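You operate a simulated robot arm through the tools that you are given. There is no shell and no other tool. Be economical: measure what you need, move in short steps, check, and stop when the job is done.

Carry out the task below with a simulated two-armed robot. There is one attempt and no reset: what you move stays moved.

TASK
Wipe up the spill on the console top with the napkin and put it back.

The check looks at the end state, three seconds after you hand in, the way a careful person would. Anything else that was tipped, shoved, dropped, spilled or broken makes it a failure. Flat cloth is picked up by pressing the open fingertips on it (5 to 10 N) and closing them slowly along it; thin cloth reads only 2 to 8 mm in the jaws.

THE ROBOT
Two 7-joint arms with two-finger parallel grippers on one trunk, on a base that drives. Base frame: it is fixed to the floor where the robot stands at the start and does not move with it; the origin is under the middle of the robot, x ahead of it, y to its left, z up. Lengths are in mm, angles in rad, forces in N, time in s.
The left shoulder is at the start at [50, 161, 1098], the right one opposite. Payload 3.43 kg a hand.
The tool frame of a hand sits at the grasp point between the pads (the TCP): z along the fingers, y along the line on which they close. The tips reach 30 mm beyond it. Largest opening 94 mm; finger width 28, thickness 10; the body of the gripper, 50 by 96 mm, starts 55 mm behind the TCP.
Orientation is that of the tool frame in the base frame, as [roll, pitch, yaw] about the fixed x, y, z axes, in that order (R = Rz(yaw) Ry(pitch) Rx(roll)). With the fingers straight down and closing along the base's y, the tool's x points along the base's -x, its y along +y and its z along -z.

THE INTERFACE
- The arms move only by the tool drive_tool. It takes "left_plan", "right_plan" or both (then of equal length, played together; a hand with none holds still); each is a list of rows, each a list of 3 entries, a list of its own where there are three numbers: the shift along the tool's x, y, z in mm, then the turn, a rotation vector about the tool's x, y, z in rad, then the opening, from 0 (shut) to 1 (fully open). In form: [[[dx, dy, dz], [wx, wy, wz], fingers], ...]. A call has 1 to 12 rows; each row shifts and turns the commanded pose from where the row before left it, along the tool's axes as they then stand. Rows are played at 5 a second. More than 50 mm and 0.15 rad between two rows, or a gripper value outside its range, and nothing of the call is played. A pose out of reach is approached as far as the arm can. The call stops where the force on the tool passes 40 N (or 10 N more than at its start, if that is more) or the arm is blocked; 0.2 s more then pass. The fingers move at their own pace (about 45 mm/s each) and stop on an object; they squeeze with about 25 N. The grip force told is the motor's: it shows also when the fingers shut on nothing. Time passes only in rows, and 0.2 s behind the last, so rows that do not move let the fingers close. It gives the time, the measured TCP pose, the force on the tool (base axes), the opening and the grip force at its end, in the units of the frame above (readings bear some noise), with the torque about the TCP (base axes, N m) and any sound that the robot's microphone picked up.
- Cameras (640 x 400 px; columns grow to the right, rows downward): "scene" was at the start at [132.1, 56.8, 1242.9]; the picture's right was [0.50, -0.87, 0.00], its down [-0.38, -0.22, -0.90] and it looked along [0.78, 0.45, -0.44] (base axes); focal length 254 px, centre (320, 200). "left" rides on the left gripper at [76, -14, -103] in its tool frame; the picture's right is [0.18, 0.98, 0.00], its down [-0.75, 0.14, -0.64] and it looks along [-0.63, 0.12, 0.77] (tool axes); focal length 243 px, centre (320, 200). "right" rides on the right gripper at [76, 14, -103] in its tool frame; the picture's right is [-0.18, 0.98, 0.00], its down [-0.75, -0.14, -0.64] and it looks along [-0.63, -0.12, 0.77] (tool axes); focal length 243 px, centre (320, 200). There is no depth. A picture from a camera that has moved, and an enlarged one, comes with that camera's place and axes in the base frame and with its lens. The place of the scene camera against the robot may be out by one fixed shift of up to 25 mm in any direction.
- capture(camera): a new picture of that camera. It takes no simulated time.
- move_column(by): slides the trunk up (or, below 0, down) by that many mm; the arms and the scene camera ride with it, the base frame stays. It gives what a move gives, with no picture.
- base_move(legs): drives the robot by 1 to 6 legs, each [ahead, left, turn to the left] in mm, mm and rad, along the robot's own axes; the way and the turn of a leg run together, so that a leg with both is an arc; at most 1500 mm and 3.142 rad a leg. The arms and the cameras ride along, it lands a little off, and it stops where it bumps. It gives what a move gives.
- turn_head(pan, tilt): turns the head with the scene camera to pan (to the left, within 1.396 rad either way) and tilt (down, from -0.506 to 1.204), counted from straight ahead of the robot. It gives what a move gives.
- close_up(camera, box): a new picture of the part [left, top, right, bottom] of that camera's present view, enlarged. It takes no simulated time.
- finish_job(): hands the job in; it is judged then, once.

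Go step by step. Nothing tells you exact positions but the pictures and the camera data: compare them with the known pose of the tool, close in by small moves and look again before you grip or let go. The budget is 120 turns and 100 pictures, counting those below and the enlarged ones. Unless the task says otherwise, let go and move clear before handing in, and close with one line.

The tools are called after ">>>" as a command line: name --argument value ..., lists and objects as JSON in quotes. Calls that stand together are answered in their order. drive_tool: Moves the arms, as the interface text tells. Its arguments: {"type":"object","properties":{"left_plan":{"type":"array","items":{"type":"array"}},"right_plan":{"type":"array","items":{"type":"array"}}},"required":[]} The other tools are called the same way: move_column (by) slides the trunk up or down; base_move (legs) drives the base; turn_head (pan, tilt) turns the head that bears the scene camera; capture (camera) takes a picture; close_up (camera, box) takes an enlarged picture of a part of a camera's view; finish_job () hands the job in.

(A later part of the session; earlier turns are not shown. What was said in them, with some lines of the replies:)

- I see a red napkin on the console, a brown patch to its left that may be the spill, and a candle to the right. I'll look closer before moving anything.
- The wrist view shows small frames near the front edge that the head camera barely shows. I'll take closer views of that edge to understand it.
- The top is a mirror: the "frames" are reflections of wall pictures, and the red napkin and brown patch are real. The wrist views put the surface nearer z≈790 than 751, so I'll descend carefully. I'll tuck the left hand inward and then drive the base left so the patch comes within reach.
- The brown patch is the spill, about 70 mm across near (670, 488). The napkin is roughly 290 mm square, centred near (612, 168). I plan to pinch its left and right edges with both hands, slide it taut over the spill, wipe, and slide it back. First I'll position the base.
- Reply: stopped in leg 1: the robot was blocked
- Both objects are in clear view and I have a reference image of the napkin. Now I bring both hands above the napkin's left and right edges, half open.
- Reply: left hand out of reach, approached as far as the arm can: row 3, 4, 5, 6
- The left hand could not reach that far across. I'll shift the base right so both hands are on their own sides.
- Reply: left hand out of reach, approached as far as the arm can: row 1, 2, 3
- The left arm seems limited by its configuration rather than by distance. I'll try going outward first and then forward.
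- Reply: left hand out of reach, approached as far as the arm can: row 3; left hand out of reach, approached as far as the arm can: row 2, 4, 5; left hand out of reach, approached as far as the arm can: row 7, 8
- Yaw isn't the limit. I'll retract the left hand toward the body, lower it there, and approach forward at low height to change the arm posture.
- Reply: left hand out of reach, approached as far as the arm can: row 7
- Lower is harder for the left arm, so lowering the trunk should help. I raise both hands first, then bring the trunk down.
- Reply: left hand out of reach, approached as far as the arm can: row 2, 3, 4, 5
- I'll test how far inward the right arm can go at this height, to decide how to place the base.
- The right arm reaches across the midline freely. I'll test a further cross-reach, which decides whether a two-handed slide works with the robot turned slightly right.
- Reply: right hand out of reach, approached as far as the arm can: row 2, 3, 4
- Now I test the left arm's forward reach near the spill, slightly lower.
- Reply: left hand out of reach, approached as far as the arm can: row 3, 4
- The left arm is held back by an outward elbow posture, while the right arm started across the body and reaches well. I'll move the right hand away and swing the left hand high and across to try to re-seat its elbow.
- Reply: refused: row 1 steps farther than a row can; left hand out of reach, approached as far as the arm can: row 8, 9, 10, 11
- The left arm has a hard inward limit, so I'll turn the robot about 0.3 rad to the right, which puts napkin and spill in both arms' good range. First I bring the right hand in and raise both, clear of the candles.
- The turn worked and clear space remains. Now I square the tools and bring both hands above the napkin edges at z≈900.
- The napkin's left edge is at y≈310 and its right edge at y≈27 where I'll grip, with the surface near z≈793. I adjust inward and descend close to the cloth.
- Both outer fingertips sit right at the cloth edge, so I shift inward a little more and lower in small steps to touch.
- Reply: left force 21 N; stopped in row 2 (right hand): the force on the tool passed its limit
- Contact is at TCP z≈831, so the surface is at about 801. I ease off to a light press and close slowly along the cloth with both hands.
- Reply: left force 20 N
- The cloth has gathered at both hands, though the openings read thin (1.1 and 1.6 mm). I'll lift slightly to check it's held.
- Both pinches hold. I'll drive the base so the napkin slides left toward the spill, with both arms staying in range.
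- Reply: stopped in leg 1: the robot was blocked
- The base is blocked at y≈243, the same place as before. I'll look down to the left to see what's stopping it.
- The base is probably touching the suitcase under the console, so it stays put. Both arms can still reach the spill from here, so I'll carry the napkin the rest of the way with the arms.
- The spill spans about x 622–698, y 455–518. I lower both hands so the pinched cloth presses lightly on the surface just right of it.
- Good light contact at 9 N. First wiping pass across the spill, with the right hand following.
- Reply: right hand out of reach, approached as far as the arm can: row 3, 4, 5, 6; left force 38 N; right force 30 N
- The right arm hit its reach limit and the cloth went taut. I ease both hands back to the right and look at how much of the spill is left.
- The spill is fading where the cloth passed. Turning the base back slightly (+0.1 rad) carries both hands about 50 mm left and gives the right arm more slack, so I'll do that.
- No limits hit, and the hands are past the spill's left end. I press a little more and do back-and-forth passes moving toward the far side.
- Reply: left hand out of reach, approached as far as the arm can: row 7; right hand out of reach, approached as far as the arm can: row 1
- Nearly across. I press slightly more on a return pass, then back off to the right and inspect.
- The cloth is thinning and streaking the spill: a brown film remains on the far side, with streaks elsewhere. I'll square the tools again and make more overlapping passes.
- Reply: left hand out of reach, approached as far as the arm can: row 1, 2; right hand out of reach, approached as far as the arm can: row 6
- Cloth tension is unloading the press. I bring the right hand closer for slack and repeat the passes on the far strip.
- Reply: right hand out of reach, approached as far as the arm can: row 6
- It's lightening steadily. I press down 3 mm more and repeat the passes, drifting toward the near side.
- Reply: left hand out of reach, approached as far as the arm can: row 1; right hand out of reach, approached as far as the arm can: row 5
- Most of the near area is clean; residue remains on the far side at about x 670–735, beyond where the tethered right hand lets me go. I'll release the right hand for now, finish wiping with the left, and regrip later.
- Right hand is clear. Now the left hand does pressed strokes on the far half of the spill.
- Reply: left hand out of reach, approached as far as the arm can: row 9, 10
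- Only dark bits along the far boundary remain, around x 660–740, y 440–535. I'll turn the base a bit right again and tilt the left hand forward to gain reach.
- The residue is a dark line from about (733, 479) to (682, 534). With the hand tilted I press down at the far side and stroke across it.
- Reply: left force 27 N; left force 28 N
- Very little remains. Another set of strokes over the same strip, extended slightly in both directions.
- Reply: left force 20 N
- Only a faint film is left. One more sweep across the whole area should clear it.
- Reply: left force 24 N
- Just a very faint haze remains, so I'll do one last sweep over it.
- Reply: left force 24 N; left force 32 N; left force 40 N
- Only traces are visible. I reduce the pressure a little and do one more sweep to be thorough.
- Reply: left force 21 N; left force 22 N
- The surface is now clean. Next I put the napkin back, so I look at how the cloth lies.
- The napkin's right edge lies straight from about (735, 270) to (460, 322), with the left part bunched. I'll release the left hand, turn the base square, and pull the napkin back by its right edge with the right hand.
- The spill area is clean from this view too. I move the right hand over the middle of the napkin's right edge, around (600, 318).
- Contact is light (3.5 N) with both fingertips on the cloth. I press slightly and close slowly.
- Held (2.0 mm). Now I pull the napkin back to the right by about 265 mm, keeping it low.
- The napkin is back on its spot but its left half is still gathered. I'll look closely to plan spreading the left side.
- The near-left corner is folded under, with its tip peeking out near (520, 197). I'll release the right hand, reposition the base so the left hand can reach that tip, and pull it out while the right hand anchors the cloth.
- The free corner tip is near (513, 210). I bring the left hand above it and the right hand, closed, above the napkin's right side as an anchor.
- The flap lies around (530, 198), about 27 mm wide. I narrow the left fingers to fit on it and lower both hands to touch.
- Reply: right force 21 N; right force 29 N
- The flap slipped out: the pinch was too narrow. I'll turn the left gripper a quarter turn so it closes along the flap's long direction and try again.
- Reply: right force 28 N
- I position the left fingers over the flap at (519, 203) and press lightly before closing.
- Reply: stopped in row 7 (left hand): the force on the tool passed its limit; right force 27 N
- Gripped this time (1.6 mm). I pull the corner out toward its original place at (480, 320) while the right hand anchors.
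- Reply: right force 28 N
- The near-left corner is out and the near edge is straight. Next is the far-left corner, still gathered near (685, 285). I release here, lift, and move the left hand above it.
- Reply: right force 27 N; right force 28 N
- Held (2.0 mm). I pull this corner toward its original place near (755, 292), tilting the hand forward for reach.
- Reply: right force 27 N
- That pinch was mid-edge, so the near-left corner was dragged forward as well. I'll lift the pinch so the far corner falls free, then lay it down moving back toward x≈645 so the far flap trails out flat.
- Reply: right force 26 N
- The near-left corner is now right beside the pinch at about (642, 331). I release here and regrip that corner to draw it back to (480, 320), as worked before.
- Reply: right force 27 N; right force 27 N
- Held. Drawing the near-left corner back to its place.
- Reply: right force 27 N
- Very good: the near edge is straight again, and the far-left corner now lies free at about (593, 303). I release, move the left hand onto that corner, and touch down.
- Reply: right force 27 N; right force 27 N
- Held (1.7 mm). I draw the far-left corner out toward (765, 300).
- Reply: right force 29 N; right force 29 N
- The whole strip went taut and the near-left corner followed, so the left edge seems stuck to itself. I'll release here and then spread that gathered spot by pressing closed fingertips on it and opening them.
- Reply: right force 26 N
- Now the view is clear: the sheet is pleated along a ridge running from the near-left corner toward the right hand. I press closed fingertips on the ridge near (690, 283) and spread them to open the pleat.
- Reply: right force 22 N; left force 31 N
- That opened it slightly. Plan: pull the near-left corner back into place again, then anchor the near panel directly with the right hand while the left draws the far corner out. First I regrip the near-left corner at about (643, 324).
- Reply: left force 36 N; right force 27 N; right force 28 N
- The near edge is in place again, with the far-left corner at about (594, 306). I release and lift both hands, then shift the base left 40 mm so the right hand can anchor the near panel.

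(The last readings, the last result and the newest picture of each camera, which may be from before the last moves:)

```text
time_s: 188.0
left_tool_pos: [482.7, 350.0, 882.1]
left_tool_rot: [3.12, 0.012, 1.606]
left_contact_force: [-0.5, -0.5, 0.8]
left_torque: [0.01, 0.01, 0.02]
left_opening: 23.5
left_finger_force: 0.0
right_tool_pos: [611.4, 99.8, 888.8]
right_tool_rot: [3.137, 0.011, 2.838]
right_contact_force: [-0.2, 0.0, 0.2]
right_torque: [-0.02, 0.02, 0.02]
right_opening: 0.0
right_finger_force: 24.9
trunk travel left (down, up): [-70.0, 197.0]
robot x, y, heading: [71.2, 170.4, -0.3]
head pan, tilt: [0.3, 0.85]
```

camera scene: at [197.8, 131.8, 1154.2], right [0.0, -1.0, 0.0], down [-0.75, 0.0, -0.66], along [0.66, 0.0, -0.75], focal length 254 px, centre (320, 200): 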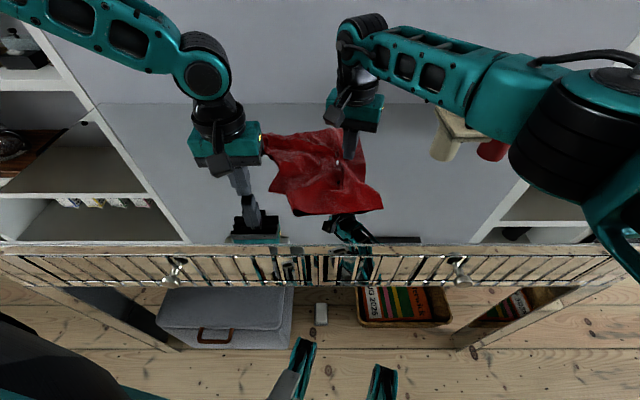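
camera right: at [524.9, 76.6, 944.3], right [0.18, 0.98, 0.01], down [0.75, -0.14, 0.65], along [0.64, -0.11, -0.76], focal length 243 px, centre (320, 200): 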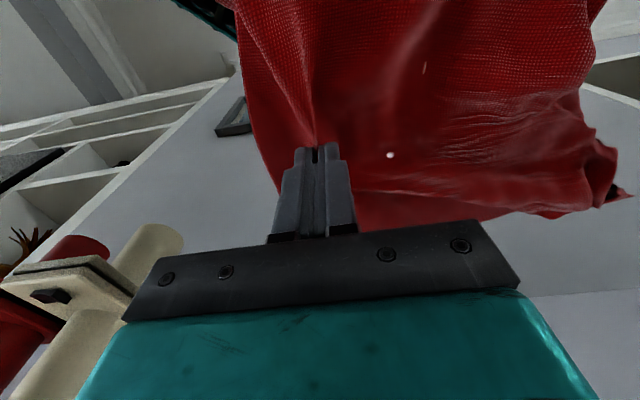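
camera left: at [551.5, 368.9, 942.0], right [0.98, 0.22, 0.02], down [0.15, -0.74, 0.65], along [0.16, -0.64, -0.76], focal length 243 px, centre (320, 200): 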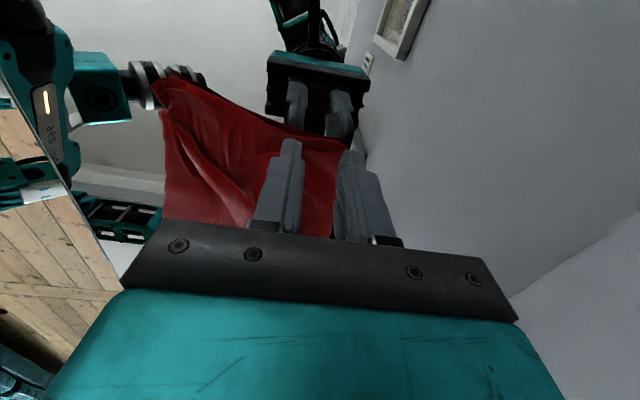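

>>> drive_tool --left_plan '[[[-15.4, 21, 0], [0, 0, 0], 0.25], [[-15.4, 21, 0], [0, 0, 0], 0.25], [[-15.4, 21, 0], [0, 0, 0], 0.25], [[-15.4, 21, 0], [0, 0, 0], 0.25], [[0, 0, 20], [0, 0, 0], 0.25], [[0, 0, 20], [0, 0, 0], 0.25], [[0, 0, 8], [0, 0, 0], 0.25], [[0, 0, 3], [0, 0, 0], 0.25], [[0, 0, 0], [0, 0, 0], 0.25]]' --right_plan '[[[36.5, 16, 0], [0, 0, 0], 0], [[36.5, 16, 0], [0, 0, 0], 0], [[36.5, 16, 0], [0, 0, 0], 0], [[36.5, 16, 0], [0, 0, 0], 0], [[0, 0, 25], [0, 0, 0], 0], [[0, 0, 25], [0, 0, 0], 0], [[0, 0, 7], [0, 0, 0], 0], [[0, 0, 3], [0, 0, 0], 0], [[0, 0, 2], [0, 0, 0], 0]]'

```text
time_s: 190.2
left_tool_pos: [569.5, 287.6, 834.2]
left_tool_rot: [3.123, 0.012, 1.606]
left_contact_force: [-0.8, -0.4, -1.0]
left_torque: [0.03, 0.07, 0.02]
left_opening: 23.6
left_finger_force: 0.1
right_tool_pos: [492.5, 205.4, 830.5]
right_tool_rot: [3.128, 0.015, 2.839]
right_contact_force: [-1.4, -1.0, 14.4]
right_torque: [0.0, 0.22, 0.02]
right_opening: 0.1
right_finger_force: 24.9
trunk travel left (down, up): [-70.0, 197.0]
robot x, y, heading: [68.1, 173.6, -0.301]
head pan, tilt: [0.3, 0.85]
stopped in row 9 (right hand): the force on the tool passed its limit (the readings are from after the stop); the commanded pose is now the measured one
```

Both hands are placed and the right is anchoring. Now the left presses, closes on the far-left corner and lifts slightly.

>>> drive_tool --left_plan '[[[0, 0, 3], [0, 0, 0], 0.25], [[0, 0, 2], [0, 0, 0], 0.25], [[0, 0, 0], [0, 0, 0], 0.2], [[0, 0, 0], [0, 0, 0], 0.15], [[0, 0, 0], [0, 0, 0], 0.1], [[0, 0, 0], [0, 0, 0], 0.05], [[0, 0, 0], [0, 0, 0], 0], [[0, 0, 0], [0, 0, 0], 0], [[0, 0, 0], [0, 0, 0], 0], [[0, 0, -6], [0, 0, 0], 0], [[0, 0, 0], [0, 0, 0], 0]]' --right_plan '[[[0, 0, 1], [0, 0, 0], 0], [[0, 0, 1], [0, 0, 0], 0], [[0, 0, 0], [0, 0, 0], 0], [[0, 0, 0], [0, 0, 0], 0], [[0, 0, 0], [0, 0, 0], 0], [[0, 0, 0], [0, 0, 0], 0], [[0, 0, 0], [0, 0, 0], 0], [[0, 0, 0], [0, 0, 0], 0], [[0, 0, 0], [0, 0, 0], 0], [[0, 0, 0], [0, 0, 0], 0], [[0, 0, 0], [0, 0, 0], 0]]'

```text
time_s: 192.3
left_tool_pos: [569.1, 288.5, 830.9]
left_tool_rot: [3.119, 0.011, 1.606]
left_contact_force: [-1.1, 0.2, 9.6]
left_torque: [0.09, 0.04, -0.02]
left_opening: 0.0
left_finger_force: 25.0
right_tool_pos: [491.8, 205.3, 830.9]
right_tool_rot: [3.125, 0.018, 2.838]
right_contact_force: [0.0, 0.3, 12.1]
right_torque: [-0.03, 0.15, 0.01]
right_opening: 0.3
right_finger_force: 25.3
trunk travel left (down, up): [-70.0, 197.0]
robot x, y, heading: [69.5, 169.7, -0.297]
head pan, tilt: [0.3, 0.85]
stopped in row 10 (right hand): the force on the tool passed its limit (the readings are from after the stop); the commanded pose is now the measured one
```

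The fingers closed on nothing. I retry slightly further inside the cloth with a wider opening and a firmer press.

>>> drive_tool --left_plan '[[[0, 0, -15], [0, 0, 0], 0.35], [[-12, -3, 0], [0, 0, 0], 0.35], [[0, 0, 8], [0, 0, 0], 0.35], [[0, 0, 7], [0, 0, 0], 0.35], [[0, 0, 3], [0, 0, 0], 0.35], [[0, 0, 0], [0, 0, 0], 0.26], [[0, 0, 0], [0, 0, 0], 0.17], [[0, 0, 0], [0, 0, 0], 0.08], [[0, 0, 0], [0, 0, 0], 0], [[0, 0, 0], [0, 0, 0], 0], [[0, 0, 0], [0, 0, 0], 0]]'

```text
time_s: 194.7
left_tool_pos: [566.8, 274.2, 832.4]
left_tool_rot: [3.117, 0.015, 1.604]
left_contact_force: [-1.8, -1.5, 35.7]
left_torque: [0.2, 0.25, 0.01]
left_opening: 2.9
left_finger_force: 24.8
right_tool_pos: [491.1, 204.9, 831.0]
right_tool_rot: [3.124, 0.02, 2.84]
right_contact_force: [0.0, 1.0, 9.3]
right_torque: [-0.01, 0.1, 0.0]
right_opening: 0.0
right_finger_force: 25.2
trunk travel left (down, up): [-70.0, 197.0]
robot x, y, heading: [68.3, 170.4, -0.297]
head pan, tilt: [0.3, 0.85]
```

Held (2.9 mm). I draw it out in +x while the right hand anchors the near panel, watching the forces.

>>> drive_tool --left_plan '[[[0, 8, -9], [0, 0, 0], 0], [[0, 16, 0], [0, 0, 0], 0], [[0, 16, 0], [0, 0, 0], 0], [[0, 16, 0], [0, 0, 0], 0], [[0, 16, 0], [0, 0, 0], 0], [[0, 16, 0], [0, 0, 0], 0], [[0, 16, 0], [0, 0, 0], 0], [[0, 16, 0], [0, 0, 0], 0], [[0, 0, 0], [0, 0, 0], 0]]'

```text
time_s: 196.7
left_tool_pos: [683.5, 281.3, 840.0]
left_tool_rot: [3.128, 0.01, 1.604]
left_contact_force: [-14.3, -6.0, -0.3]
left_torque: [-0.13, 0.45, -0.24]
left_opening: 3.0
left_finger_force: 24.8
right_tool_pos: [494.0, 205.4, 830.2]
right_tool_rot: [3.127, 0.019, 2.841]
right_contact_force: [11.5, 3.9, 18.6]
right_torque: [-0.03, -0.55, 0.17]
right_opening: 0.0
right_finger_force: 24.9
trunk travel left (down, up): [-70.0, 197.0]
robot x, y, heading: [70.9, 174.7, -0.296]
head pan, tilt: [0.3, 0.85]
```

>>> drive_tool --left_plan '[[[0, 10, 0], [0, 0, 0], 0], [[0, 10, 0], [0, 0, 0], 0], [[0, 0, 0], [-0.13, 0, 0], 0], [[0, 0, 0], [-0.13, 0, 0], 0], [[0, 10, 2.7], [0, 0, 0], 0], [[0, 10, 2.7], [0, 0, 0], 0], [[0, 0, 0], [0, 0, 0], 0]]'

>>> capture --camera "scene"

```text
time_s: 198.3
left_tool_pos: [716.9, 290.1, 844.3]
left_tool_rot: [2.862, 0.01, 1.605]
left_contact_force: [0.1, -0.2, -0.2]
left_torque: [-0.02, 0.03, -0.01]
left_opening: 2.5
left_finger_force: 24.7
left hand out of reach, approached as far as the arm can: row 1, 2
right_tool_pos: [492.6, 205.5, 829.7]
right_tool_rot: [3.127, 0.016, 2.84]
right_contact_force: [-7.6, -5.1, 17.3]
right_torque: [-0.17, 0.43, 0.1]
right_opening: 0.0
right_finger_force: 24.9
trunk travel left (down, up): [-70.0, 197.0]
robot x, y, heading: [69.9, 170.4, -0.301]
head pan, tilt: [0.3, 0.85]
```

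```text
2 pictures are left
camera scene: at [198.0, 170.9, 1154.1], right [0.0, -1.0, 0.0], down [-0.75, 0.0, -0.66], along [0.66, 0.0, -0.75], focal length 254 px, centre (320, 200)
```

scene: 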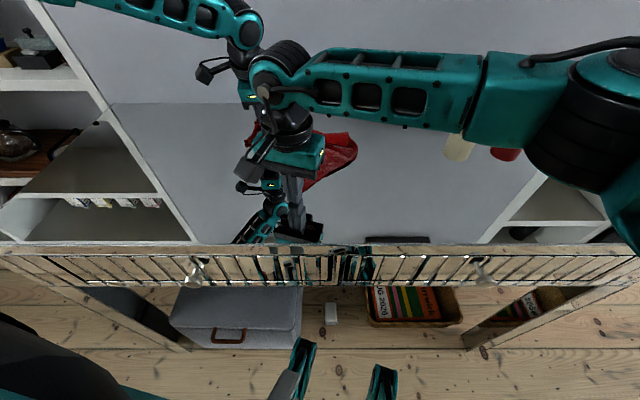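

The tension let go and the near side slipped from under the anchor. I lift the right hand clear and take a close look.

>>> drive_tool --right_plan '[[[0, 0, -30], [0, 0, 0], 0], [[0, -20, -35], [0, 0, 0], 0], [[0, -45, 0], [0, 0, 0], 0.35], [[0, -45, 0], [0, 0, 0], 0.35], [[0, -45, 0], [0, 0, 0], 0.35], [[0, -45, 0], [0, 0, 0], 0.35]]' --left_plan '[[[0, 0, 0], [0, 0, 0], 0], [[0, 0, 0], [0, 0, 0], 0], [[0, 0, 0], [0, 0, 0], 0], [[0, 0, 0], [0, 0, 0], 0], [[0, 0, 0], [0, 0, 0], 0], [[0, 0, 0], [0, 0, 0], 0]]'

>>> close_up --camera "scene" --box '[220, 90, 420, 240]'

```text
time_s: 199.7
left_tool_pos: [719.0, 288.3, 843.6]
left_tool_rot: [2.864, 0.011, 1.606]
left_contact_force: [0.1, -0.3, -0.9]
left_torque: [0.01, -0.01, 0.03]
left_opening: 2.4
left_finger_force: 25.0
right_tool_pos: [432.3, 11.9, 891.5]
right_tool_rot: [3.128, 0.017, 2.839]
right_contact_force: [0.5, -0.1, -0.6]
right_torque: [0.0, 0.02, -0.02]
right_opening: 33.0
right_finger_force: 0.1
trunk travel left (down, up): [-70.0, 197.0]
robot x, y, heading: [70.7, 174.9, -0.299]
head pan, tilt: [0.3, 0.85]
```

```text
2.67 times, centred on (320, 165) of scene
camera zoom: at [199.4, 171.1, 1153.9], right [0.0, -1.0, 0.0], down [-0.75, 0.0, -0.66], along [0.66, 0.0, -0.75], focal length 677 px, centre (320, 293)
```

zoom: 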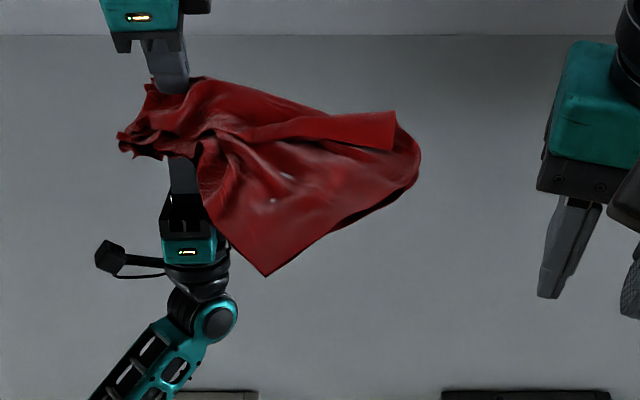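

Now I can see the near-right corner at about (507, 195). With the left hand holding the far-left side, I'll grip this corner with the right hand and stretch it back diagonally to (453, 35).

>>> drive_tool --right_plan '[[[-7.7, 39.7, 0], [0, 0, 0], 0.22], [[-7.7, 39.7, 0], [0, 0, 0], 0.22], [[-7.7, 39.7, 0], [0, 0, 0], 0.22], [[-7.7, 39.7, 0], [0, 0, 0], 0.22], [[-7.7, 39.7, 0], [0, 0, 0], 0.22], [[0, 0, 25], [0, 0, 0], 0.22], [[0, 0, 22], [0, 0, 0], 0.22], [[0, 0, 8], [0, 0, 0], 0.22], [[0, 0, 5], [0, 0, 0], 0.22], [[0, 0, 3], [0, 0, 0], 0.22], [[0, 0, 0], [0, 0, 0], 0.22]]'

>>> drive_tool --right_plan '[[[0, 0, 0], [0, 0, 0], 0.17], [[0, 0, 0], [0, 0, 0], 0.12], [[0, 0, 0], [0, 0, 0], 0.07], [[0, 0, 0], [0, 0, 0], 0], [[0, 0, 0], [0, 0, 0], 0], [[0, 0, 0], [0, 0, 0], 0], [[0, 0, -8], [0, 0, 0], 0], [[0, 0, 0], [0, 0, 0], 0]]'

```text
time_s: 202.1
left_tool_pos: [718.9, 289.6, 843.8]
left_tool_rot: [2.865, 0.01, 1.606]
left_contact_force: [-0.4, 0.2, 0.1]
left_torque: [-0.02, 0.0, 0.0]
left_opening: 2.3
left_finger_force: 24.8
right_tool_pos: [529.0, 193.8, 832.0]
right_tool_rot: [3.127, 0.015, 2.84]
right_contact_force: [-0.1, 0.3, -0.8]
right_torque: [-0.03, 0.02, 0.01]
right_opening: 21.1
right_finger_force: 0.1
trunk travel left (down, up): [-70.0, 197.0]
robot x, y, heading: [69.7, 172.9, -0.3]
head pan, tilt: [0.3, 0.85]
```

```text
time_s: 203.9
left_tool_pos: [718.8, 289.2, 843.7]
left_tool_rot: [2.864, 0.01, 1.607]
left_contact_force: [-0.2, 0.2, 0.0]
left_torque: [0.03, 0.01, 0.03]
left_opening: 2.4
left_finger_force: 25.3
right_tool_pos: [528.4, 193.4, 840.3]
right_tool_rot: [3.128, 0.016, 2.839]
right_contact_force: [1.0, -0.5, -0.2]
right_torque: [0.04, 0.0, -0.01]
right_opening: 0.0
right_finger_force: 25.0
trunk travel left (down, up): [-70.0, 197.0]
robot x, y, heading: [69.9, 172.8, -0.301]
head pan, tilt: [0.3, 0.85]
```

The hand wasn't quite touching. I reopen, press down further and close again.

>>> drive_tool --right_plan '[[[0, 0, 0], [0, 0, 0], 0.25], [[0, 0, 0], [0, 0, 0], 0.25], [[0, 0, 8], [0, 0, 0], 0.25], [[0, 0, 4], [0, 0, 0], 0.25], [[0, 0, 0], [0, 0, 0], 0.25]]'

>>> drive_tool --right_plan '[[[0, 0, 0], [0, 0, 0], 0.2], [[0, 0, 0], [0, 0, 0], 0.15], [[0, 0, 0], [0, 0, 0], 0.1], [[0, 0, 0], [0, 0, 0], 0.05], [[0, 0, 0], [0, 0, 0], 0], [[0, 0, 0], [0, 0, 0], 0], [[0, 0, 0], [0, 0, 0], 0], [[0, 0, -8], [0, 0, 0], 0], [[0, 0, 0], [0, 0, 0], 0]]'

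```text
time_s: 205.1
left_tool_pos: [717.4, 289.8, 844.7]
left_tool_rot: [2.863, 0.01, 1.605]
left_contact_force: [-0.7, 0.1, 0.5]
left_torque: [0.01, 0.0, -0.01]
left_opening: 2.6
left_finger_force: 25.0
right_tool_pos: [529.2, 192.9, 832.1]
right_tool_rot: [3.124, 0.021, 2.836]
right_contact_force: [-1.3, -1.4, 23.0]
right_torque: [-0.16, 0.06, 0.0]
right_opening: 23.9
right_finger_force: 0.8
trunk travel left (down, up): [-70.0, 197.0]
robot x, y, heading: [69.6, 171.3, -0.306]
head pan, tilt: [0.3, 0.85]
```

```text
time_s: 207.1
left_tool_pos: [717.9, 289.8, 844.1]
left_tool_rot: [2.865, 0.009, 1.605]
left_contact_force: [-0.4, -0.4, 0.6]
left_torque: [-0.01, 0.04, 0.0]
left_opening: 2.4
left_finger_force: 25.3
right_tool_pos: [529.4, 192.6, 834.2]
right_tool_rot: [3.131, 0.013, 2.839]
right_contact_force: [-0.4, 0.2, 0.4]
right_torque: [0.0, -0.02, 0.01]
right_opening: 1.9
right_finger_force: 24.8
trunk travel left (down, up): [-70.0, 197.0]
robot x, y, heading: [70.3, 172.2, -0.296]
head pan, tilt: [0.3, 0.85]
```

Gripped (1.9 mm). I stretch it diagonally toward its original corner, while the left hand holds.

>>> drive_tool --right_plan '[[[1.5, -17, -3], [0, 0, 0], 0], [[1.5, -17, 0], [0, 0, 0], 0], [[1.5, -17, 0], [0, 0, 0], 0], [[1.5, -17, 0], [0, 0, 0], 0], [[1.5, -17, 0], [0, 0, 0], 0], [[1.5, -17, 0], [0, 0, 0], 0], [[1.5, -17, 0], [0, 0, 0], 0], [[1.5, -17, 0], [0, 0, 0], 0], [[1.5, -15, 0], [0, 0, 0], 0], [[0, 0, 0], [0, 0, 0], 0]]'

```text
time_s: 209.3
left_tool_pos: [716.3, 286.8, 843.0]
left_tool_rot: [2.871, 0.014, 1.602]
left_contact_force: [-18.9, -17.5, -0.7]
left_torque: [-0.52, 0.59, -0.36]
left_opening: 3.0
left_finger_force: 25.4
right_tool_pos: [472.0, 52.6, 838.8]
right_tool_rot: [3.118, 0.019, 2.839]
right_contact_force: [18.4, 17.2, -0.3]
right_torque: [0.47, -0.51, 0.3]
right_opening: 2.3
right_finger_force: 25.1
trunk travel left (down, up): [-70.0, 197.0]
robot x, y, heading: [67.8, 170.1, -0.298]
head pan, tilt: [0.3, 0.85]
```

The diagonal is now taut and in place. I use the last picture to see how the other two corners lie.

>>> close_up --camera "scene" --box '[220, 90, 420, 240]'

```text
2.67 times, centred on (320, 165) of scene
camera zoom: at [199.6, 171.3, 1153.9], right [0.0, -1.0, 0.0], down [-0.75, 0.0, -0.66], along [0.66, 0.0, -0.75], focal length 677 px, centre (320, 293)
```

zoom: 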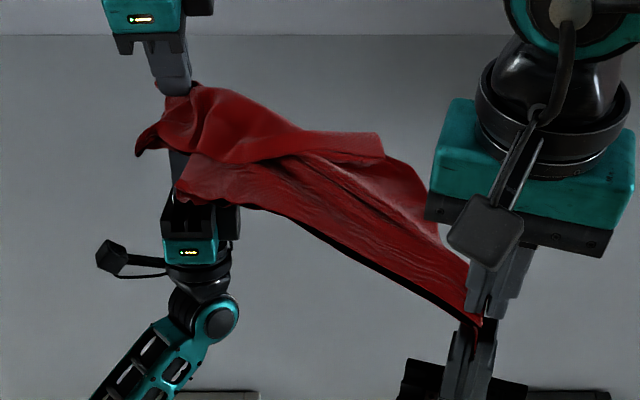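

The near edge is straight again and the napkin is centred on about (624, 172), within 15 mm of where it started. I can't check further changes without pictures, so I ease the tension, lower, release both hands gently and lift clear.

>>> drive_tool --left_plan '[[[0, 0, 0], [0, 0, 0], 0], [[0, -2.5, 8.7], [0, 0, 0], 0], [[0, 0, 0], [0, 0, 0], 0.06], [[0, 0, 0], [0, 0, 0], 0.15], [[0, 0, 0], [0, 0, 0], 0.3], [[0, 0, 0], [0, 0, 0], 0.4], [[0, 0, -20], [0, 0, 0], 0.4], [[0, 0, -30], [0, 0, 0], 0.4], [[0, 0, -40], [0.13, 0, 0], 0.4], [[0, 0, -40], [0.13, 0, 0], 0.4]]' --right_plan '[[[-3.3, 6.3, 0], [0, 0, 0], 0], [[0, 0, 6], [0, 0, 0], 0], [[0, 0, 0], [0, 0, 0], 0.06], [[0, 0, 0], [0, 0, 0], 0.15], [[0, 0, 0], [0, 0, 0], 0.3], [[0, 0, 0], [0, 0, 0], 0.4], [[0, 0, -20], [0, 0, 0], 0.4], [[0, 0, -30], [0, 0, 0], 0.4], [[0, 0, -40], [0, 0, 0], 0.4], [[0, 0, -40], [0, 0, 0], 0.4]]'

```text
time_s: 211.5
left_tool_pos: [687.6, 289.9, 960.4]
left_tool_rot: [3.126, 0.012, 1.605]
left_contact_force: [-0.1, -0.1, -0.1]
left_torque: [0.0, 0.0, 0.03]
left_opening: 37.5
left_finger_force: 0.0
right_tool_pos: [472.0, 55.2, 961.1]
right_tool_rot: [3.128, 0.015, 2.84]
right_contact_force: [-0.3, 0.2, -0.4]
right_torque: [0.0, 0.0, 0.0]
right_opening: 37.8
right_finger_force: 0.0
trunk travel left (down, up): [-70.0, 197.0]
robot x, y, heading: [75.7, 175.0, -0.296]
head pan, tilt: [0.3, 0.85]
```

>>> finish_job

```text
The job is handed in.
```

The spill is wiped up: the last close view of that spot showed the console top clean. The napkin is back on its place, centred about 15 mm from where it was, but it is creased and partly folded, not flat. I had no pictures left to check it after letting go. I saw nothing else knocked over or moved, though the base was stopped against something, probably the suitcase under the console, and I couldn't check whether it shifted. Both hands are empty and lifted clear.
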